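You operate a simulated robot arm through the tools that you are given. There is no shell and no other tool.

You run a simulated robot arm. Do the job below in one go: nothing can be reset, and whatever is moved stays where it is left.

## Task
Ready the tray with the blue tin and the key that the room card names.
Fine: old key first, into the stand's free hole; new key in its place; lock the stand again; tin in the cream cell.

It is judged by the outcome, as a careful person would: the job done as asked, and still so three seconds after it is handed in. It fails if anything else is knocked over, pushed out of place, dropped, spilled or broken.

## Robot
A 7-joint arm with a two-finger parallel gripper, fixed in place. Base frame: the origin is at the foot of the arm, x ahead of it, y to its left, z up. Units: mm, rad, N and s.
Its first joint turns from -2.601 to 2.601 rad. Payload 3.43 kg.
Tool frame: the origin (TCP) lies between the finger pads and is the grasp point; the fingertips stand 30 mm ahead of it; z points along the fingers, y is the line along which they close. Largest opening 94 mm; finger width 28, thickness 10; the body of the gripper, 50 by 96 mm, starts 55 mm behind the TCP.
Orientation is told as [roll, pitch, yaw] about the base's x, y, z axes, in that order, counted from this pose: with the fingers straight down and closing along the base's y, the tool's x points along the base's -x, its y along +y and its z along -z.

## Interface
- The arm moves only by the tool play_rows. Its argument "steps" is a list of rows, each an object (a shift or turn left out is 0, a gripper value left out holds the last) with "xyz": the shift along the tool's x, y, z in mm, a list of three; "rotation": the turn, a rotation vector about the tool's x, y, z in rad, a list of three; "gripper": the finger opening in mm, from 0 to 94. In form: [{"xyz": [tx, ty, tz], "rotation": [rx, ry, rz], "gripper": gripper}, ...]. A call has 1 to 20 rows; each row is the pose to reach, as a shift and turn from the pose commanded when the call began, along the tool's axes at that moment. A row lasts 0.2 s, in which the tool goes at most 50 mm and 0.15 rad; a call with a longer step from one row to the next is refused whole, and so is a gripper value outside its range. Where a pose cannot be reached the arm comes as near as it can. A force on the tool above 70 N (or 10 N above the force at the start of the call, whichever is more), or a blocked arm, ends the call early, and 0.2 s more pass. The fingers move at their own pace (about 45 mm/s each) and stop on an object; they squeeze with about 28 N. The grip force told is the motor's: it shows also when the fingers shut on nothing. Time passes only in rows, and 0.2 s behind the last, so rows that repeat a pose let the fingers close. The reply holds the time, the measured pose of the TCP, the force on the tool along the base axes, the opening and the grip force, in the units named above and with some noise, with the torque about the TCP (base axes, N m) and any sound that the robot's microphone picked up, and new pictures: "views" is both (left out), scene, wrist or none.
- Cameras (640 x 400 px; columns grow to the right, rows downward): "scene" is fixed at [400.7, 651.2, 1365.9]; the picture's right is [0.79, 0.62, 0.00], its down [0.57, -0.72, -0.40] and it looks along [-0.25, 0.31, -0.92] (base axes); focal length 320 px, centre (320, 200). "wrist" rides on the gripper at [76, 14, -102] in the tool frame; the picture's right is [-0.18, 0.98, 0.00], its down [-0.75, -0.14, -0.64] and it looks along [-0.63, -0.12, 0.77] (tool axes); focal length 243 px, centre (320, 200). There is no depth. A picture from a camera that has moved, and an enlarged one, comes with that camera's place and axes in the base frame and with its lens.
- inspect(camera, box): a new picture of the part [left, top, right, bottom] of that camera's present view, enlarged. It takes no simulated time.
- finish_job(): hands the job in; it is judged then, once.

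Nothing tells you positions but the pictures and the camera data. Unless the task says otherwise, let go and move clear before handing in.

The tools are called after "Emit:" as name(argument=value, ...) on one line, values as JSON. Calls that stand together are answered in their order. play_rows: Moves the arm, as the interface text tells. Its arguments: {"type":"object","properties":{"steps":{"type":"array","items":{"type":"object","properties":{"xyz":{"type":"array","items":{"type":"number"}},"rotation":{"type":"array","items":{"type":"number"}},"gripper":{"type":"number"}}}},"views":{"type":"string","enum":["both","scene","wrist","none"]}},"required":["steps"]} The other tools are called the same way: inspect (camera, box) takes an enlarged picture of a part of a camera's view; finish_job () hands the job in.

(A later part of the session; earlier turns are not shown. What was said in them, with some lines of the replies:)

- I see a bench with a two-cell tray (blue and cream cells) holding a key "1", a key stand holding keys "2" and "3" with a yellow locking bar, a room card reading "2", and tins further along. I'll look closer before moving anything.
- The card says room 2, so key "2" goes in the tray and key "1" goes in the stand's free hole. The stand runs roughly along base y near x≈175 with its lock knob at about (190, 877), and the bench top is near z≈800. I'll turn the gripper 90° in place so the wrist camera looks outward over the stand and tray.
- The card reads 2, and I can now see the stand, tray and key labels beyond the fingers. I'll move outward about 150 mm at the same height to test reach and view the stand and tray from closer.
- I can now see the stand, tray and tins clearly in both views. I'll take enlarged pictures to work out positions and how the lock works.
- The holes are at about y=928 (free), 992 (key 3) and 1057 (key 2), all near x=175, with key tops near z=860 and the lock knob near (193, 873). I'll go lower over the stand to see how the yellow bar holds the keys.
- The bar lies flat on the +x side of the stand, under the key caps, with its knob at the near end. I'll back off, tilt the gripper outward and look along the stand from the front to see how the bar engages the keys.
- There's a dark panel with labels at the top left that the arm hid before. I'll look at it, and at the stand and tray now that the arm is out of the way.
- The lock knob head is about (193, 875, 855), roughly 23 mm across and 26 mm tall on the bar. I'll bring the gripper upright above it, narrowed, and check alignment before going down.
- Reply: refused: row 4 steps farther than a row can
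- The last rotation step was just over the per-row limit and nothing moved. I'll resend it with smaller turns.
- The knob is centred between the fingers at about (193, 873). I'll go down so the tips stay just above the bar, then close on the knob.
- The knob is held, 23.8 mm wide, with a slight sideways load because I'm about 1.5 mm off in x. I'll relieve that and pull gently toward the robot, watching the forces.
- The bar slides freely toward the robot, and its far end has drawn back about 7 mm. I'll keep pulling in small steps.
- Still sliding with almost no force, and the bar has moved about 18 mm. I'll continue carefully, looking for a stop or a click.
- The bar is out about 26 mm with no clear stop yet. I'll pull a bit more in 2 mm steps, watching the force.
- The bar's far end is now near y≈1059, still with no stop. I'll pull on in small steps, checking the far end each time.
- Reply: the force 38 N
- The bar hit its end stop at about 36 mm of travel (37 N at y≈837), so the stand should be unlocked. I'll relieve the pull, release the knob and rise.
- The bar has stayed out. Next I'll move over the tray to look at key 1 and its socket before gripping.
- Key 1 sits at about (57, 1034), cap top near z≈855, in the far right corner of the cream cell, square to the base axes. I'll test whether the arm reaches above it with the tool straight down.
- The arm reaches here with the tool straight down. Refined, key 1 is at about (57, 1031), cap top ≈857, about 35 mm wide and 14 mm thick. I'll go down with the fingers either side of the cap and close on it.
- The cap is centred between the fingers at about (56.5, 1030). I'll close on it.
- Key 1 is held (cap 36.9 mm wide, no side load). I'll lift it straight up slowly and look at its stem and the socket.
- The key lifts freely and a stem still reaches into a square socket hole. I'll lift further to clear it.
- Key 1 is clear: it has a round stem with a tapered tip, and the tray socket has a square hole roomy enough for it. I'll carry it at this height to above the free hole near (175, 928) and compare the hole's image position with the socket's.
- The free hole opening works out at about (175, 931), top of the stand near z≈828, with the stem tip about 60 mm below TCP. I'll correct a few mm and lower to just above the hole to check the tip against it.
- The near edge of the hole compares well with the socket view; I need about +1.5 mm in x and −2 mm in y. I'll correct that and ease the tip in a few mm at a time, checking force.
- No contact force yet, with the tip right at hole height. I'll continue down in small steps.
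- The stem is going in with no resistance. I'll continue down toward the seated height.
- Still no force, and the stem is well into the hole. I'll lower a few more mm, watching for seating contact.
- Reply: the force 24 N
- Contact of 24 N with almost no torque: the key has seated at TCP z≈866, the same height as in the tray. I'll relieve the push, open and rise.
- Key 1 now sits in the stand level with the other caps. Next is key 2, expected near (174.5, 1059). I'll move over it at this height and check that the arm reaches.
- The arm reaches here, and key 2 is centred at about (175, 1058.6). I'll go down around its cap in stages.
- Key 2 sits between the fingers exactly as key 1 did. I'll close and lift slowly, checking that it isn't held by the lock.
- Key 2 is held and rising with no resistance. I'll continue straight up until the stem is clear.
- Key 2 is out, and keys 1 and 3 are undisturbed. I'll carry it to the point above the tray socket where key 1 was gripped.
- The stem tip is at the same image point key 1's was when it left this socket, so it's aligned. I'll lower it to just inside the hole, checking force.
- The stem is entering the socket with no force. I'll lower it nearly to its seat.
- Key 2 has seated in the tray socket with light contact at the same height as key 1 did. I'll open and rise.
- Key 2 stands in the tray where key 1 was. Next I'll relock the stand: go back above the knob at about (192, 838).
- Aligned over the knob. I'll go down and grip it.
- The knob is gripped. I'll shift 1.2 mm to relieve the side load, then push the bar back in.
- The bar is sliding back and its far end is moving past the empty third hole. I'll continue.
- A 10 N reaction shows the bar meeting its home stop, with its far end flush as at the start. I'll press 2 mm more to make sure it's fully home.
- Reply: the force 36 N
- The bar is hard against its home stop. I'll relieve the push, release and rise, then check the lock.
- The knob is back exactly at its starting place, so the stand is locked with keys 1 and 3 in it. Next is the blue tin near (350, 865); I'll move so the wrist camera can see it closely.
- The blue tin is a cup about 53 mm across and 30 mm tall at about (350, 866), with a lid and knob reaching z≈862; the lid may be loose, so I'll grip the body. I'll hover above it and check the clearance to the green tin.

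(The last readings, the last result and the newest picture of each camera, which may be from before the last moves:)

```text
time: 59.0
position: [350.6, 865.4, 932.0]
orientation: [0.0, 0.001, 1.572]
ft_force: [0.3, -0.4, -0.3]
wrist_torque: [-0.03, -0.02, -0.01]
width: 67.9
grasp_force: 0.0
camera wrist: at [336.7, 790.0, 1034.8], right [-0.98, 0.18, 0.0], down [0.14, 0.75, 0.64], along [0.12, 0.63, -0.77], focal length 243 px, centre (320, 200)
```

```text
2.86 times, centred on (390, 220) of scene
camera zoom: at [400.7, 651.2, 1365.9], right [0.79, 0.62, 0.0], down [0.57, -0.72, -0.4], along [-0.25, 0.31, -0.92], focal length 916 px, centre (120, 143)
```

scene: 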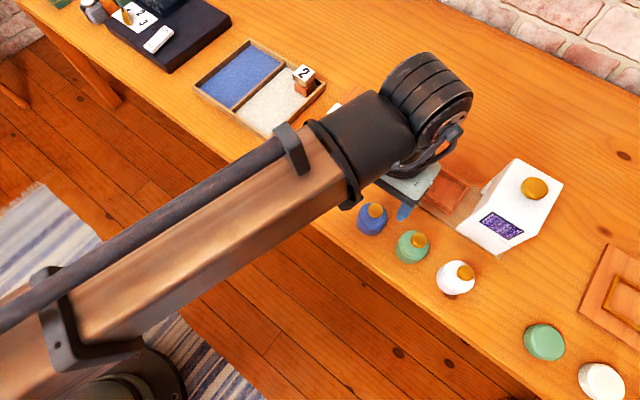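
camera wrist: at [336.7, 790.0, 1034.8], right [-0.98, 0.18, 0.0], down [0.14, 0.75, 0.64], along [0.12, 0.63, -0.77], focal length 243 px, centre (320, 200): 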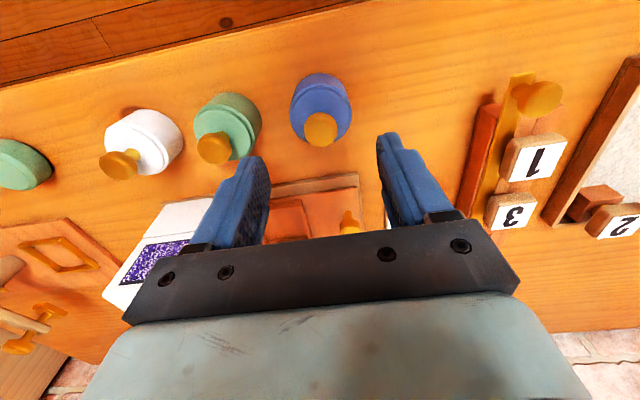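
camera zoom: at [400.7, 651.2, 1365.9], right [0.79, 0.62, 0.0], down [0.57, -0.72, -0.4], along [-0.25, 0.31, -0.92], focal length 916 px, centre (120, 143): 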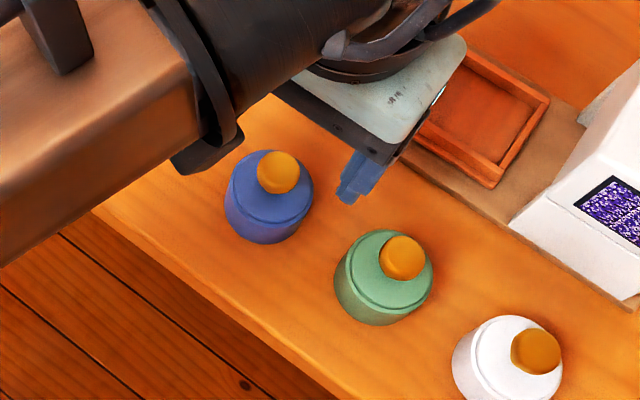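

The tin is centred under the gripper with about 8 mm between the +x finger and the green tin. I'll go down partway and check again.

Emit:
play_rows(steps=[{"xyz": [0, 0, 20]}, {"xyz": [0, 0, 40]}, {"xyz": [0, 0, 60]}, {"xyz": [0, 0, 60]}], views="both")

Emit:
inspect(camera="wrist", box=[200, 40, 440, 240])

Emit:
inspect(camera="scene", box=[330, 160, 450, 280])

```text
time: 60.0
position: [351.3, 866.1, 873.3]
orientation: [0.001, 0.001, 1.572]
ft_force: [0.3, 0.0, -0.1]
wrist_torque: [0.01, 0.0, 0.01]
width: 67.9
grasp_force: 0.1
camera wrist: at [337.3, 789.7, 975.7], right [-0.98, 0.18, 0.0], down [0.14, 0.75, 0.64], along [0.12, 0.63, -0.77], focal length 243 px, centre (320, 200)
```

scene: 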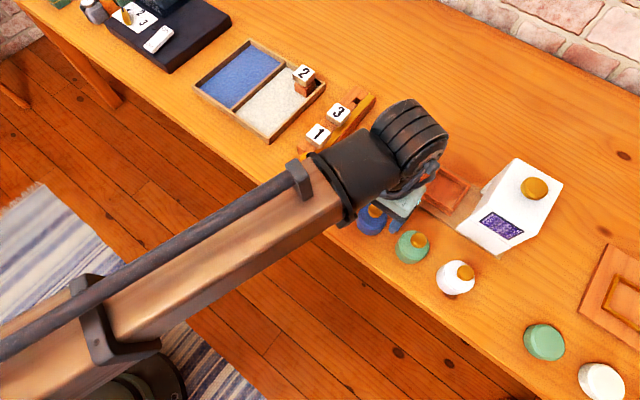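
wrist: 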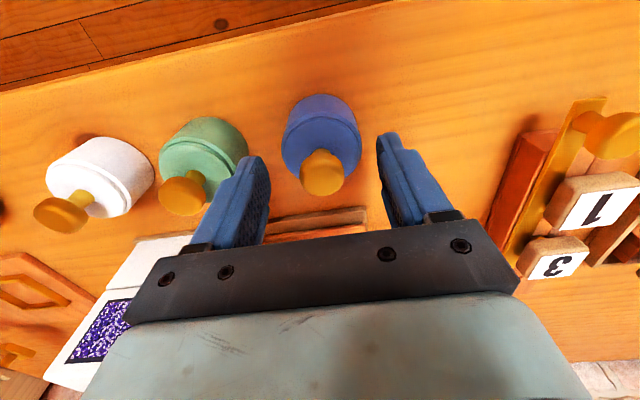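

```text
2.00 times, centred on (320, 140) of wrist
camera zoom: at [337.3, 789.7, 975.7], right [-0.98, 0.18, 0.0], down [0.14, 0.75, 0.64], along [0.12, 0.63, -0.77], focal length 485 px, centre (320, 320)
```

zoom: 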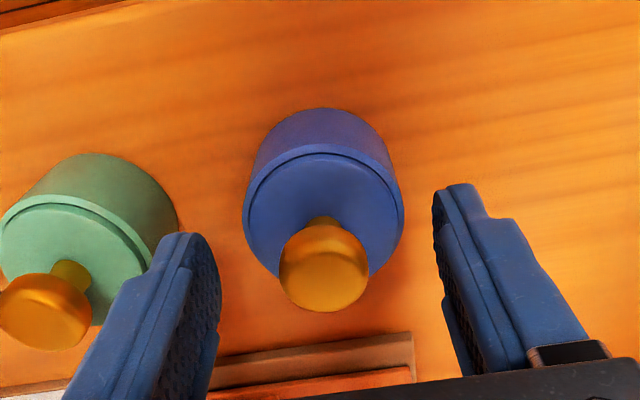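

```text
3.33 times, centred on (390, 220) of scene
camera zoom: at [400.7, 651.2, 1365.9], right [0.79, 0.62, 0.0], down [0.57, -0.72, -0.4], along [-0.25, 0.31, -0.92], focal length 1068 px, centre (87, 133)
```

zoom: 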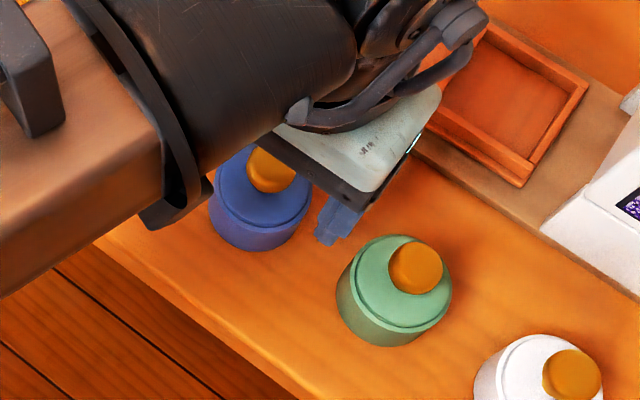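

Still centred. I'll go down the rest of the way beside the body, tips stopping about 8 mm above the bench, then close gently.

Emit:
play_rows(steps=[{"xyz": [0, 0, 12]}, {"xyz": [0, 0, 24]}, {"xyz": [0, 0, 33]}, {"xyz": [0, 0, 33]}, {"xyz": [0, 0, 33], "gripper": 58}, {"xyz": [0, 0, 33], "gripper": 40}, {"xyz": [0, 0, 33], "gripper": 40}, {"xyz": [0, 0, 33], "gripper": 40}], views="both")

Emit:
inspect(camera="wrist", box=[200, 40, 440, 240])

Emit:
inspect(camera="scene", box=[330, 160, 450, 280])

```text
time: 61.8
position: [351.0, 866.8, 840.3]
orientation: [0.001, -0.001, 1.571]
ft_force: [-0.1, -0.6, 0.3]
wrist_torque: [0.06, -0.03, -0.03]
width: 51.1
grasp_force: 28.5
camera wrist: at [337.3, 790.5, 943.9], right [-0.98, 0.18, 0.0], down [0.14, 0.75, 0.64], along [0.12, 0.63, -0.77], focal length 243 px, centre (320, 200)
```

scene: 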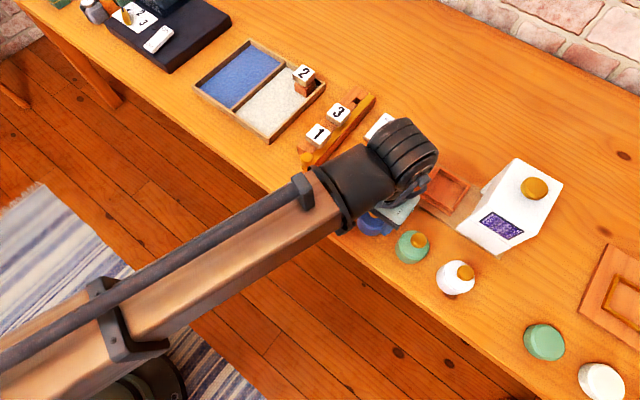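
wrist: 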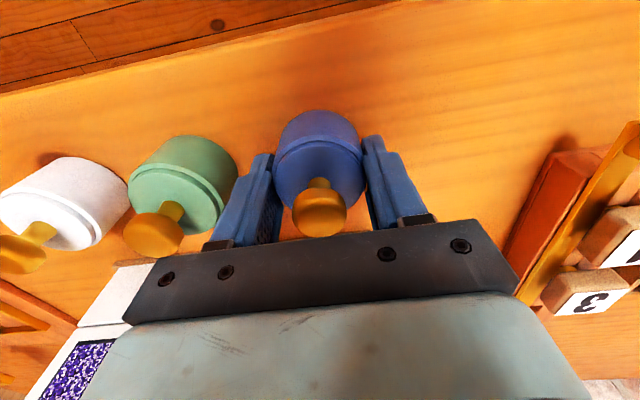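

```text
2.00 times, centred on (320, 140) of wrist
camera zoom: at [337.3, 790.5, 943.9], right [-0.98, 0.18, 0.0], down [0.14, 0.75, 0.64], along [0.12, 0.63, -0.77], focal length 485 px, centre (320, 320)
```

zoom: 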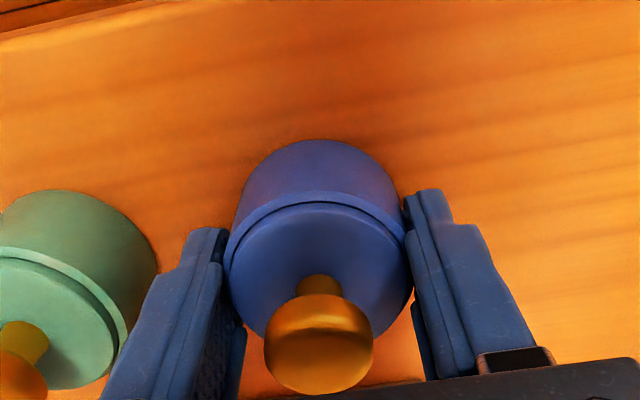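

```text
3.33 times, centred on (390, 220) of scene
camera zoom: at [400.7, 651.2, 1365.9], right [0.79, 0.62, 0.0], down [0.57, -0.72, -0.4], along [-0.25, 0.31, -0.92], focal length 1068 px, centre (87, 133)
```

zoom: 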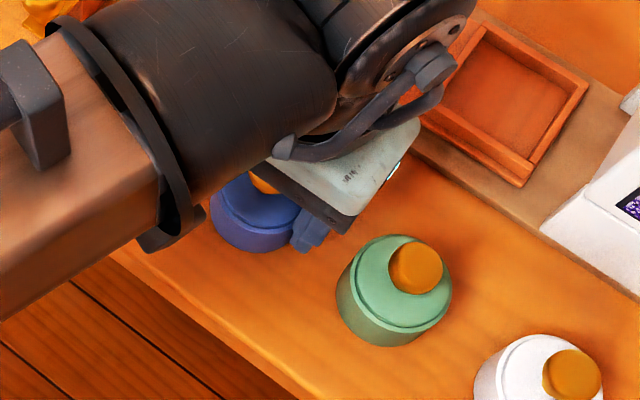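

The tin's body is held at 51 mm, nearly centred. I'll lift slowly and check that it doesn't slip.

Emit:
play_rows(steps=[{"xyz": [0, 0, -3]}, {"xyz": [0, 0, -7]}, {"xyz": [0, 0, -12]}, {"xyz": [0, 0, -20]}, {"xyz": [0, 0, -20]}], views="both")

Emit:
inspect(camera="wrist", box=[200, 40, 440, 240])

```text
time: 63.0
position: [350.1, 866.2, 860.1]
orientation: [-0.001, 0.0, 1.571]
ft_force: [0.4, -1.1, -1.1]
wrist_torque: [-0.05, 0.02, 0.01]
width: 51.1
grasp_force: 27.6
camera wrist: at [336.9, 790.1, 963.5], right [-0.98, 0.18, 0.0], down [0.14, 0.75, 0.64], along [0.12, 0.63, -0.77], focal length 243 px, centre (320, 200)
```

scene: 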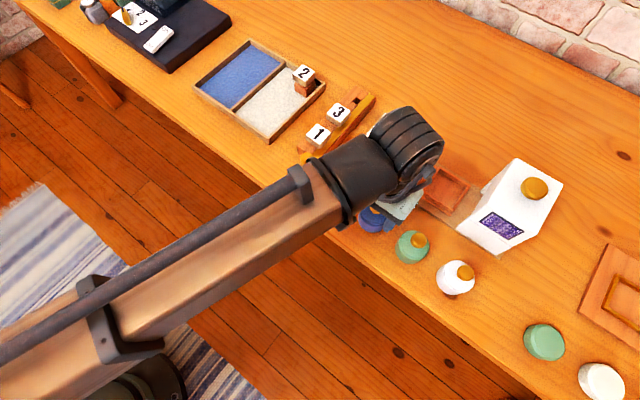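
wrist: 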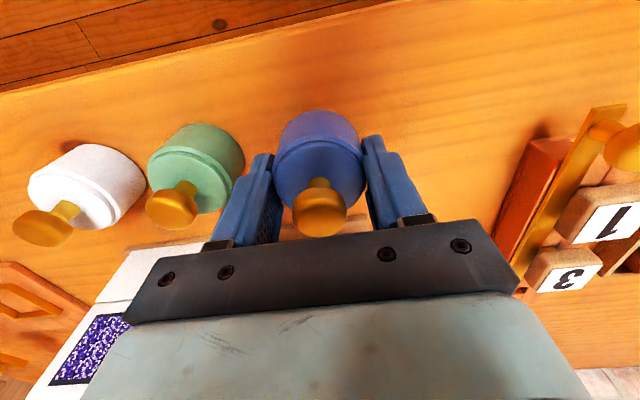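

```text
2.00 times, centred on (320, 140) of wrist
camera zoom: at [336.9, 790.1, 963.5], right [-0.98, 0.18, 0.0], down [0.14, 0.75, 0.64], along [0.12, 0.63, -0.77], focal length 485 px, centre (320, 320)
```

zoom: 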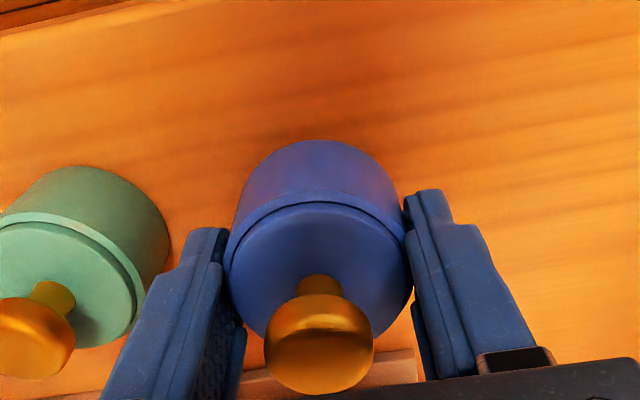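

The tin is held firmly with no slip. I'll raise it well above everything and carry it over to the near part of the cream cell at about (31, 948).

Emit:
play_rows(steps=[{"xyz": [0, 0, -20]}, {"xyz": [0, 0, -45]}, {"xyz": [0, 0, -70]}, {"xyz": [0, 0, -90]}, {"xyz": [-5, 15, -95]}, {"xyz": [-12, 45, -95]}, {"xyz": [-20, 80, -95]}, {"xyz": [-29, 115, -95]}, {"xyz": [-38, 150, -95]}, {"xyz": [-47, 185, -95]}, {"xyz": [-56, 220, -95]}, {"xyz": [-65, 255, -95]}, {"xyz": [-73, 287, -95]}, {"xyz": [-80, 310, -95]}, {"xyz": [-82, 319, -95]}, {"xyz": [-82, 319, -95]}, {"xyz": [-82, 319, -95]}], views="both")

Emit:
inspect(camera="wrist", box=[160, 0, 480, 240])

Emit:
inspect(camera="scene", box=[190, 20, 350, 160])

```text
time: 66.6
position: [29.0, 947.6, 954.4]
orientation: [-0.001, 0.001, 1.568]
ft_force: [-0.3, -0.4, -0.8]
wrist_torque: [-0.01, -0.02, -0.02]
width: 51.0
grasp_force: 28.1
camera wrist: at [15.9, 871.7, 1057.1], right [-0.98, 0.18, 0.0], down [0.14, 0.75, 0.64], along [0.12, 0.63, -0.77], focal length 243 px, centre (320, 200)
```

scene: 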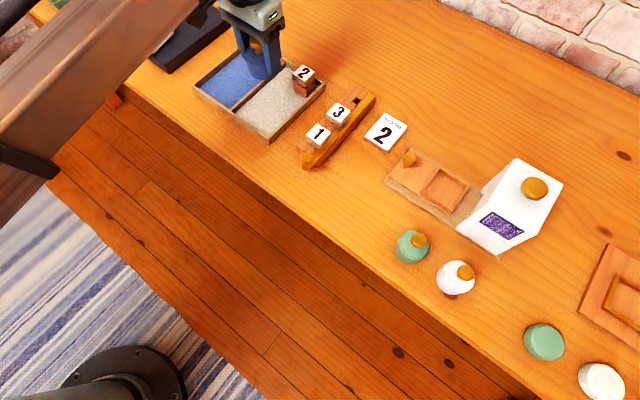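
wrist: 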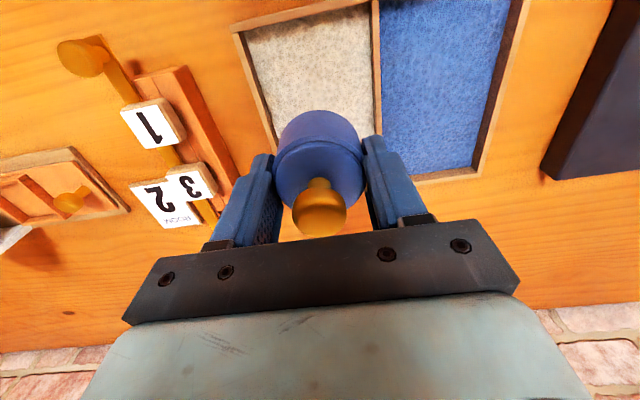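

```text
1.67 times, centred on (320, 120) of wrist
camera zoom: at [15.9, 871.7, 1057.1], right [-0.98, 0.18, 0.0], down [0.14, 0.75, 0.64], along [0.12, 0.63, -0.77], focal length 404 px, centre (320, 333)
```

zoom: 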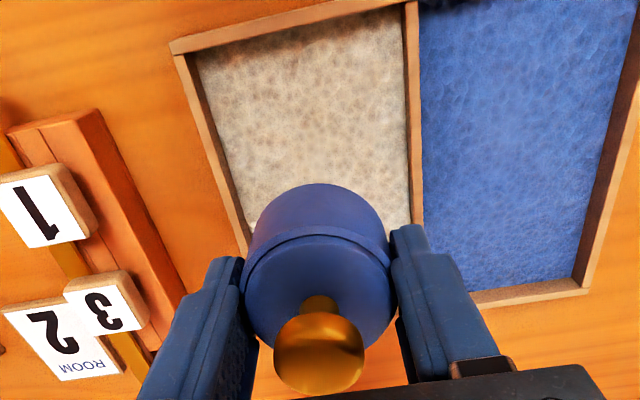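

```text
2.86 times, centred on (270, 90) of scene
camera zoom: at [400.7, 651.2, 1365.9], right [0.79, 0.62, 0.0], down [0.57, -0.72, -0.4], along [-0.25, 0.31, -0.92], focal length 916 px, centre (463, 514)
```

zoom: 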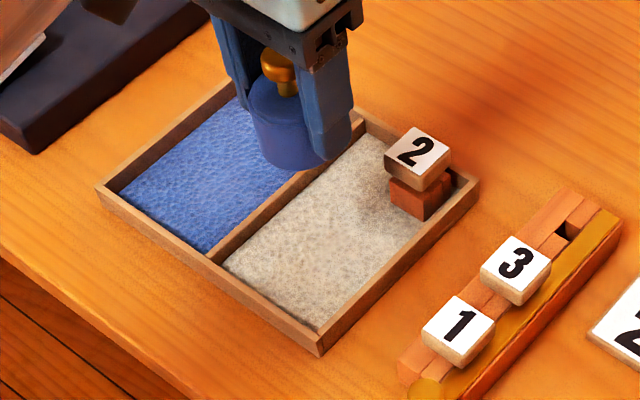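

The tin is centred over the cream cell, whose inner walls are near x=−20 and x=80, and key 2 is well clear beyond it. I'll lower it to just above the lining.

Emit:
play_rows(steps=[{"xyz": [0, 0, 15]}, {"xyz": [0, 0, 35]}, {"xyz": [0, 0, 60]}, {"xyz": [0, 0, 80]}, {"xyz": [0, 0, 94]}, {"xyz": [0, 0, 94]}], views="both")

Emit:
inspect(camera="wrist", box=[160, 0, 480, 240])

Emit:
inspect(camera="scene", box=[190, 20, 350, 160])

```text
time: 68.0
position: [30.0, 946.9, 859.9]
orientation: [0.0, 0.0, 1.571]
ft_force: [-0.5, 1.0, -1.1]
wrist_torque: [0.01, -0.01, 0.0]
width: 51.1
grasp_force: 28.1
camera wrist: at [16.9, 871.2, 963.9], right [-0.98, 0.18, 0.0], down [0.14, 0.75, 0.64], along [0.12, 0.63, -0.77], focal length 243 px, centre (320, 200)
```

scene: 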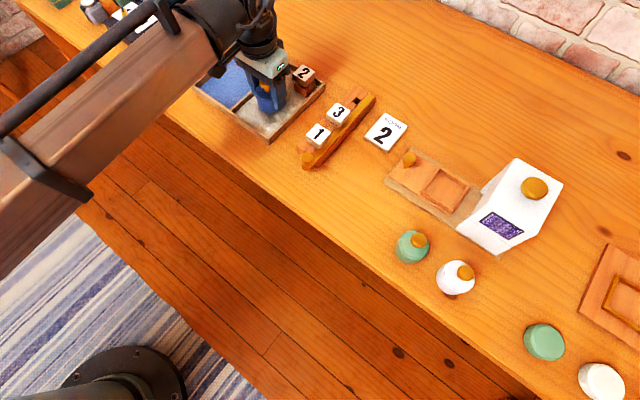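
wrist: 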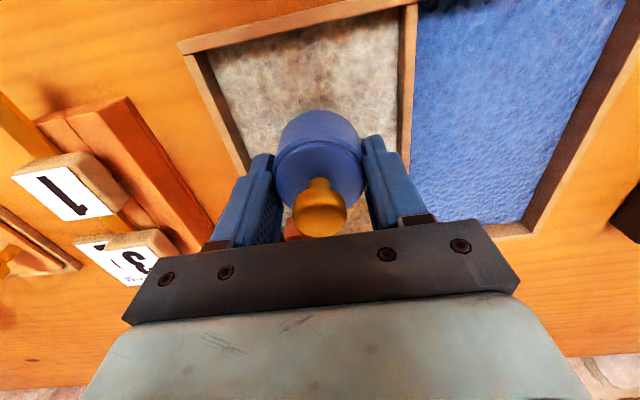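

```text
1.67 times, centred on (320, 120) of wrist
camera zoom: at [16.9, 871.2, 963.9], right [-0.98, 0.18, 0.0], down [0.14, 0.75, 0.64], along [0.12, 0.63, -0.77], focal length 404 px, centre (320, 333)
```

zoom: 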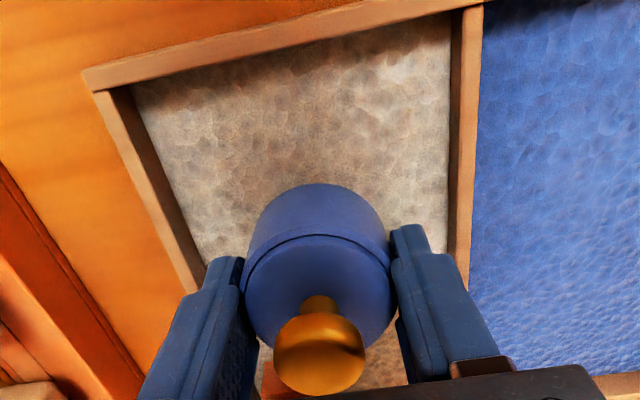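

```text
2.86 times, centred on (270, 90) of scene
camera zoom: at [400.7, 651.2, 1365.9], right [0.79, 0.62, 0.0], down [0.57, -0.72, -0.4], along [-0.25, 0.31, -0.92], focal length 916 px, centre (463, 514)
```

zoom: 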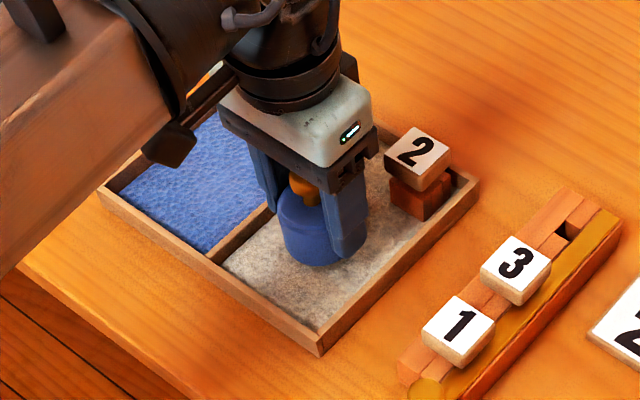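

The tin is inside the cell outline, clear of walls and key. I'll lower it the last few mm until it touches.

Emit:
play_rows(steps=[{"xyz": [0, 0, 3]}, {"xyz": [0, 0, 6]}, {"xyz": [0, 0, 9]}, {"xyz": [0, 0, 11]}, {"xyz": [0, 0, 11]}], views="none")

Emit:
play_rows(steps=[{"xyz": [0, 0, 1]}, {"xyz": [0, 0, 2]}, {"xyz": [0, 0, 2]}], views="none")

```text
time: 69.2
position: [31.8, 947.0, 850.4]
orientation: [0.0, 0.0, 1.57]
ft_force: [-0.6, -0.6, -1.3]
wrist_torque: [-0.01, 0.02, 0.01]
width: 51.1
grasp_force: 28.5
```

```text
time: 70.0
position: [31.2, 948.5, 848.4]
orientation: [-0.001, -0.001, 1.572]
ft_force: [-0.9, 0.1, -1.2]
wrist_torque: [0.02, 0.02, 0.0]
width: 50.7
grasp_force: 27.8
```

Emit:
play_rows(steps=[{"xyz": [0, 0, 1]}, {"xyz": [0, 0, 2]}, {"xyz": [0, 0, 2]}], views="none")

```text
time: 70.8
position: [31.4, 949.0, 847.9]
orientation: [0.0, -0.003, 1.57]
ft_force: [-1.9, 0.0, 8.6]
wrist_torque: [-0.06, 0.1, -0.03]
width: 51.0
grasp_force: 28.2
```

The tin has touched down on the lining (8.6 N). I'll ease off, open just enough to clear it and rise straight up.

Emit:
play_rows(steps=[{"xyz": [0, 0, -0.8]}, {"xyz": [0, 0, -0.8], "gripper": 58}, {"xyz": [0, 0, -0.8], "gripper": 65}, {"xyz": [0, 0, -0.8], "gripper": 65}, {"xyz": [0, 0, -15]}, {"xyz": [0, 0, -40]}, {"xyz": [0, 0, -75]}, {"xyz": [0, 0, -110]}, {"xyz": [0, 0, -110]}], views="both")

Emit:
inspect(camera="wrist", box=[160, 0, 480, 240])

Emit:
inspect(camera="scene", box=[190, 20, 350, 160])

```text
time: 72.8
position: [32.9, 949.3, 958.3]
orientation: [0.0, 0.0, 1.57]
ft_force: [0.1, 0.5, 0.1]
wrist_torque: [0.01, -0.01, 0.02]
width: 65.0
grasp_force: 0.0
camera wrist: at [18.5, 872.8, 1060.6], right [-0.98, 0.18, 0.0], down [0.14, 0.75, 0.64], along [0.12, 0.63, -0.77], focal length 243 px, centre (320, 200)
```

scene: 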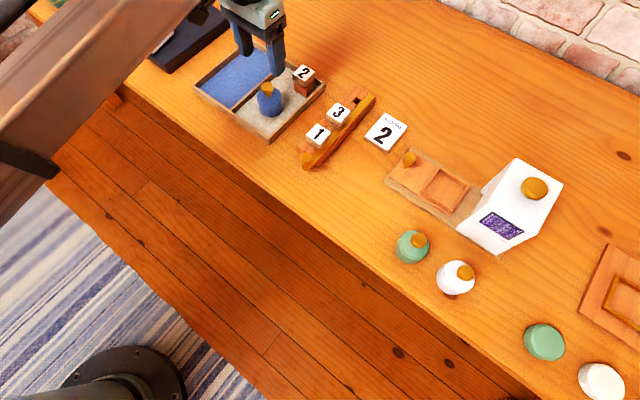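
wrist: 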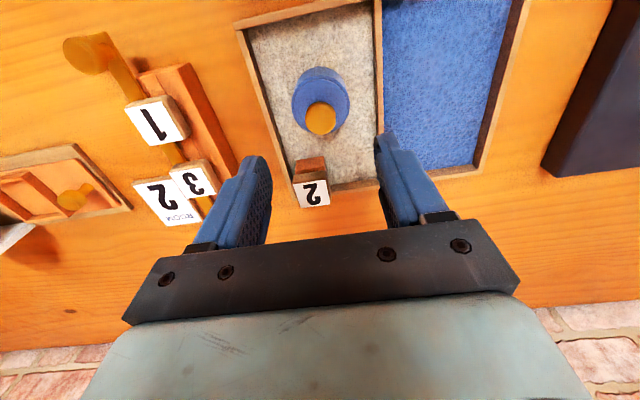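

```text
1.67 times, centred on (320, 120) of wrist
camera zoom: at [18.5, 872.8, 1060.6], right [-0.98, 0.18, 0.0], down [0.14, 0.75, 0.64], along [0.12, 0.63, -0.77], focal length 404 px, centre (320, 333)
```

zoom: 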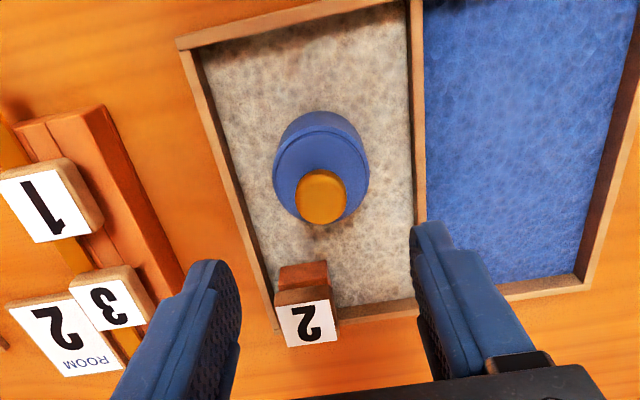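

```text
2.86 times, centred on (270, 90) of scene
camera zoom: at [400.7, 651.2, 1365.9], right [0.79, 0.62, 0.0], down [0.57, -0.72, -0.4], along [-0.25, 0.31, -0.92], focal length 916 px, centre (463, 514)
```

zoom: 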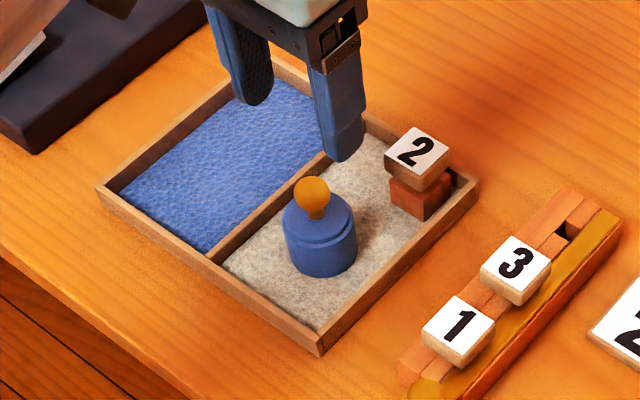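

The blue tin stands upright in the cream cell with key 2 in its socket. I'll back the arm well clear and do a final check of the whole scene.

Emit:
play_rows(steps=[{"xyz": [0, 0, -40]}, {"xyz": [20, 0, -80]}, {"xyz": [60, 0, -95]}, {"xyz": [100, 0, -100]}, {"xyz": [145, 0, -100]}, {"xyz": [190, 0, -100]}, {"xyz": [190, 0, -100]}], views="both")

Emit:
inspect(camera="scene", box=[190, 20, 390, 180])

Emit:
inspect(camera="scene", box=[290, 70, 390, 180])

Emit:
inspect(camera="wrist", box=[160, 40, 480, 240])

```text
time: 74.4
position: [32.3, 754.3, 1056.6]
orientation: [0.0, 0.0, 1.571]
ft_force: [-0.7, -0.3, -0.2]
wrist_torque: [-0.03, 0.0, 0.02]
width: 64.9
grasp_force: 0.1
camera wrist: at [18.2, 678.8, 1159.9], right [-0.98, 0.18, 0.0], down [0.14, 0.75, 0.64], along [0.12, 0.63, -0.77], focal length 243 px, centre (320, 200)
```

scene: 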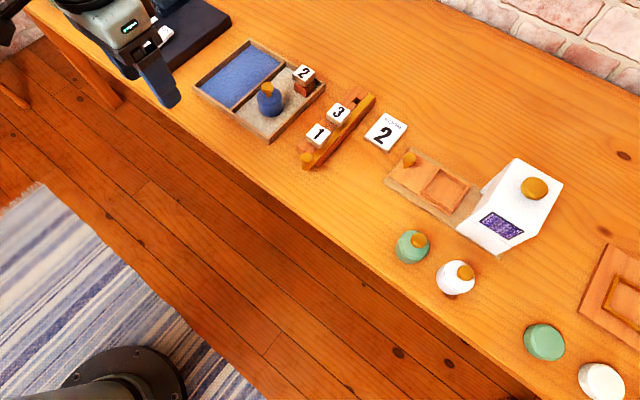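
wrist: 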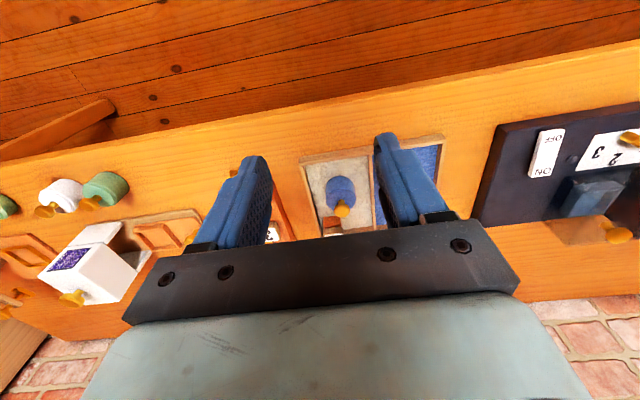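

```text
2.50 times, centred on (290, 100) of scene
camera zoom: at [400.7, 651.2, 1365.9], right [0.79, 0.62, 0.0], down [0.57, -0.72, -0.4], along [-0.25, 0.31, -0.92], focal length 801 px, centre (395, 450)
```

zoom: 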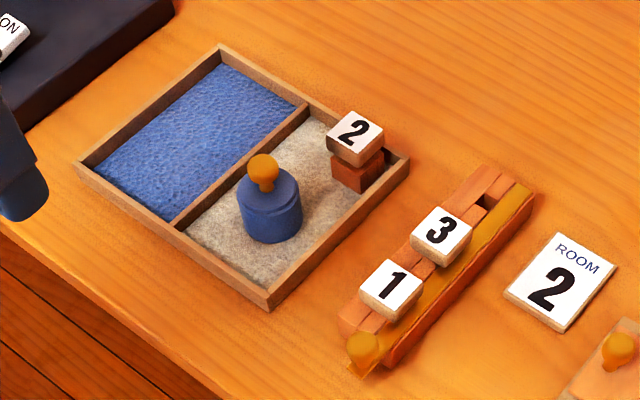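

```text
3.64 times, centred on (340, 125) of scene
camera zoom: at [400.7, 651.2, 1365.9], right [0.79, 0.62, 0.0], down [0.57, -0.72, -0.4], along [-0.25, 0.31, -0.92], focal length 1165 px, centre (247, 473)
```

zoom: 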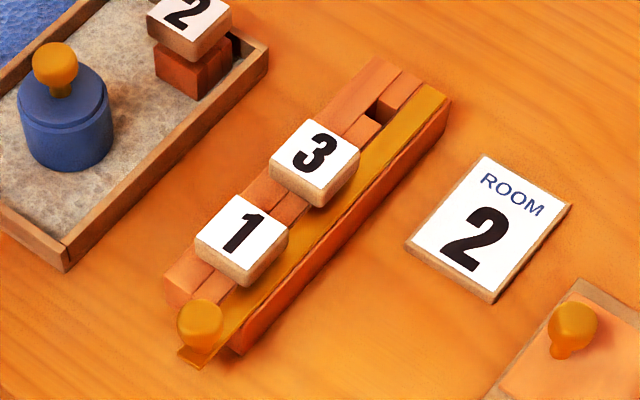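

```text
2.00 times, centred on (320, 140) of wrist
camera zoom: at [18.2, 678.8, 1159.9], right [-0.98, 0.18, 0.0], down [0.14, 0.75, 0.64], along [0.12, 0.63, -0.77], focal length 485 px, centre (320, 320)
```

zoom: 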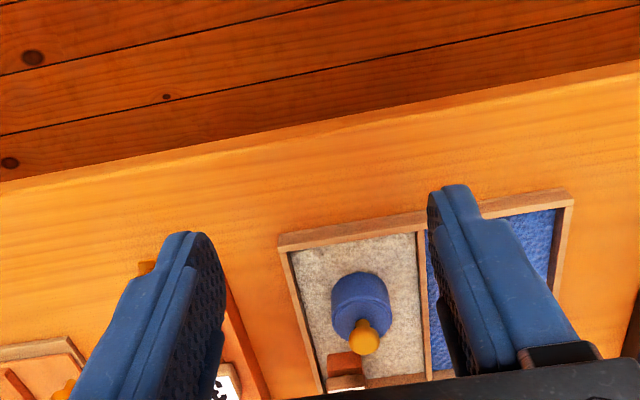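

Everything looks as asked:
- Key 2 is in the tray socket.
- Keys 1 and 3 are in the stand, with the lock bar at its original home position.
- The blue tin stands upright in the cream cell.
- Nothing else has moved, and the arm is clear with the gripper open.

I'm handing the job in.

Emit:
finish_job()

```text
The job is handed in.
```

The tray is ready. I handed the job in with the gripper open and the arm clear; no result came back beyond confirmation that it was received.

- **Keys:** The room card says 2. I put old key 1 in the stand's free hole, and key 2 took its place in the tray socket. Key 3 stayed in the stand.
- **Lock:** I pulled the stand's bar out to release the keys, then pushed it back against its stop. In the last pictures the knob and bar end line up with where they started.
- **Tin:** The blue tin stands upright in the cream cell, clear of the walls and of key 2. I carried it by its body, because the lid might be loose.

In the last pictures nothing else had been moved or knocked over.
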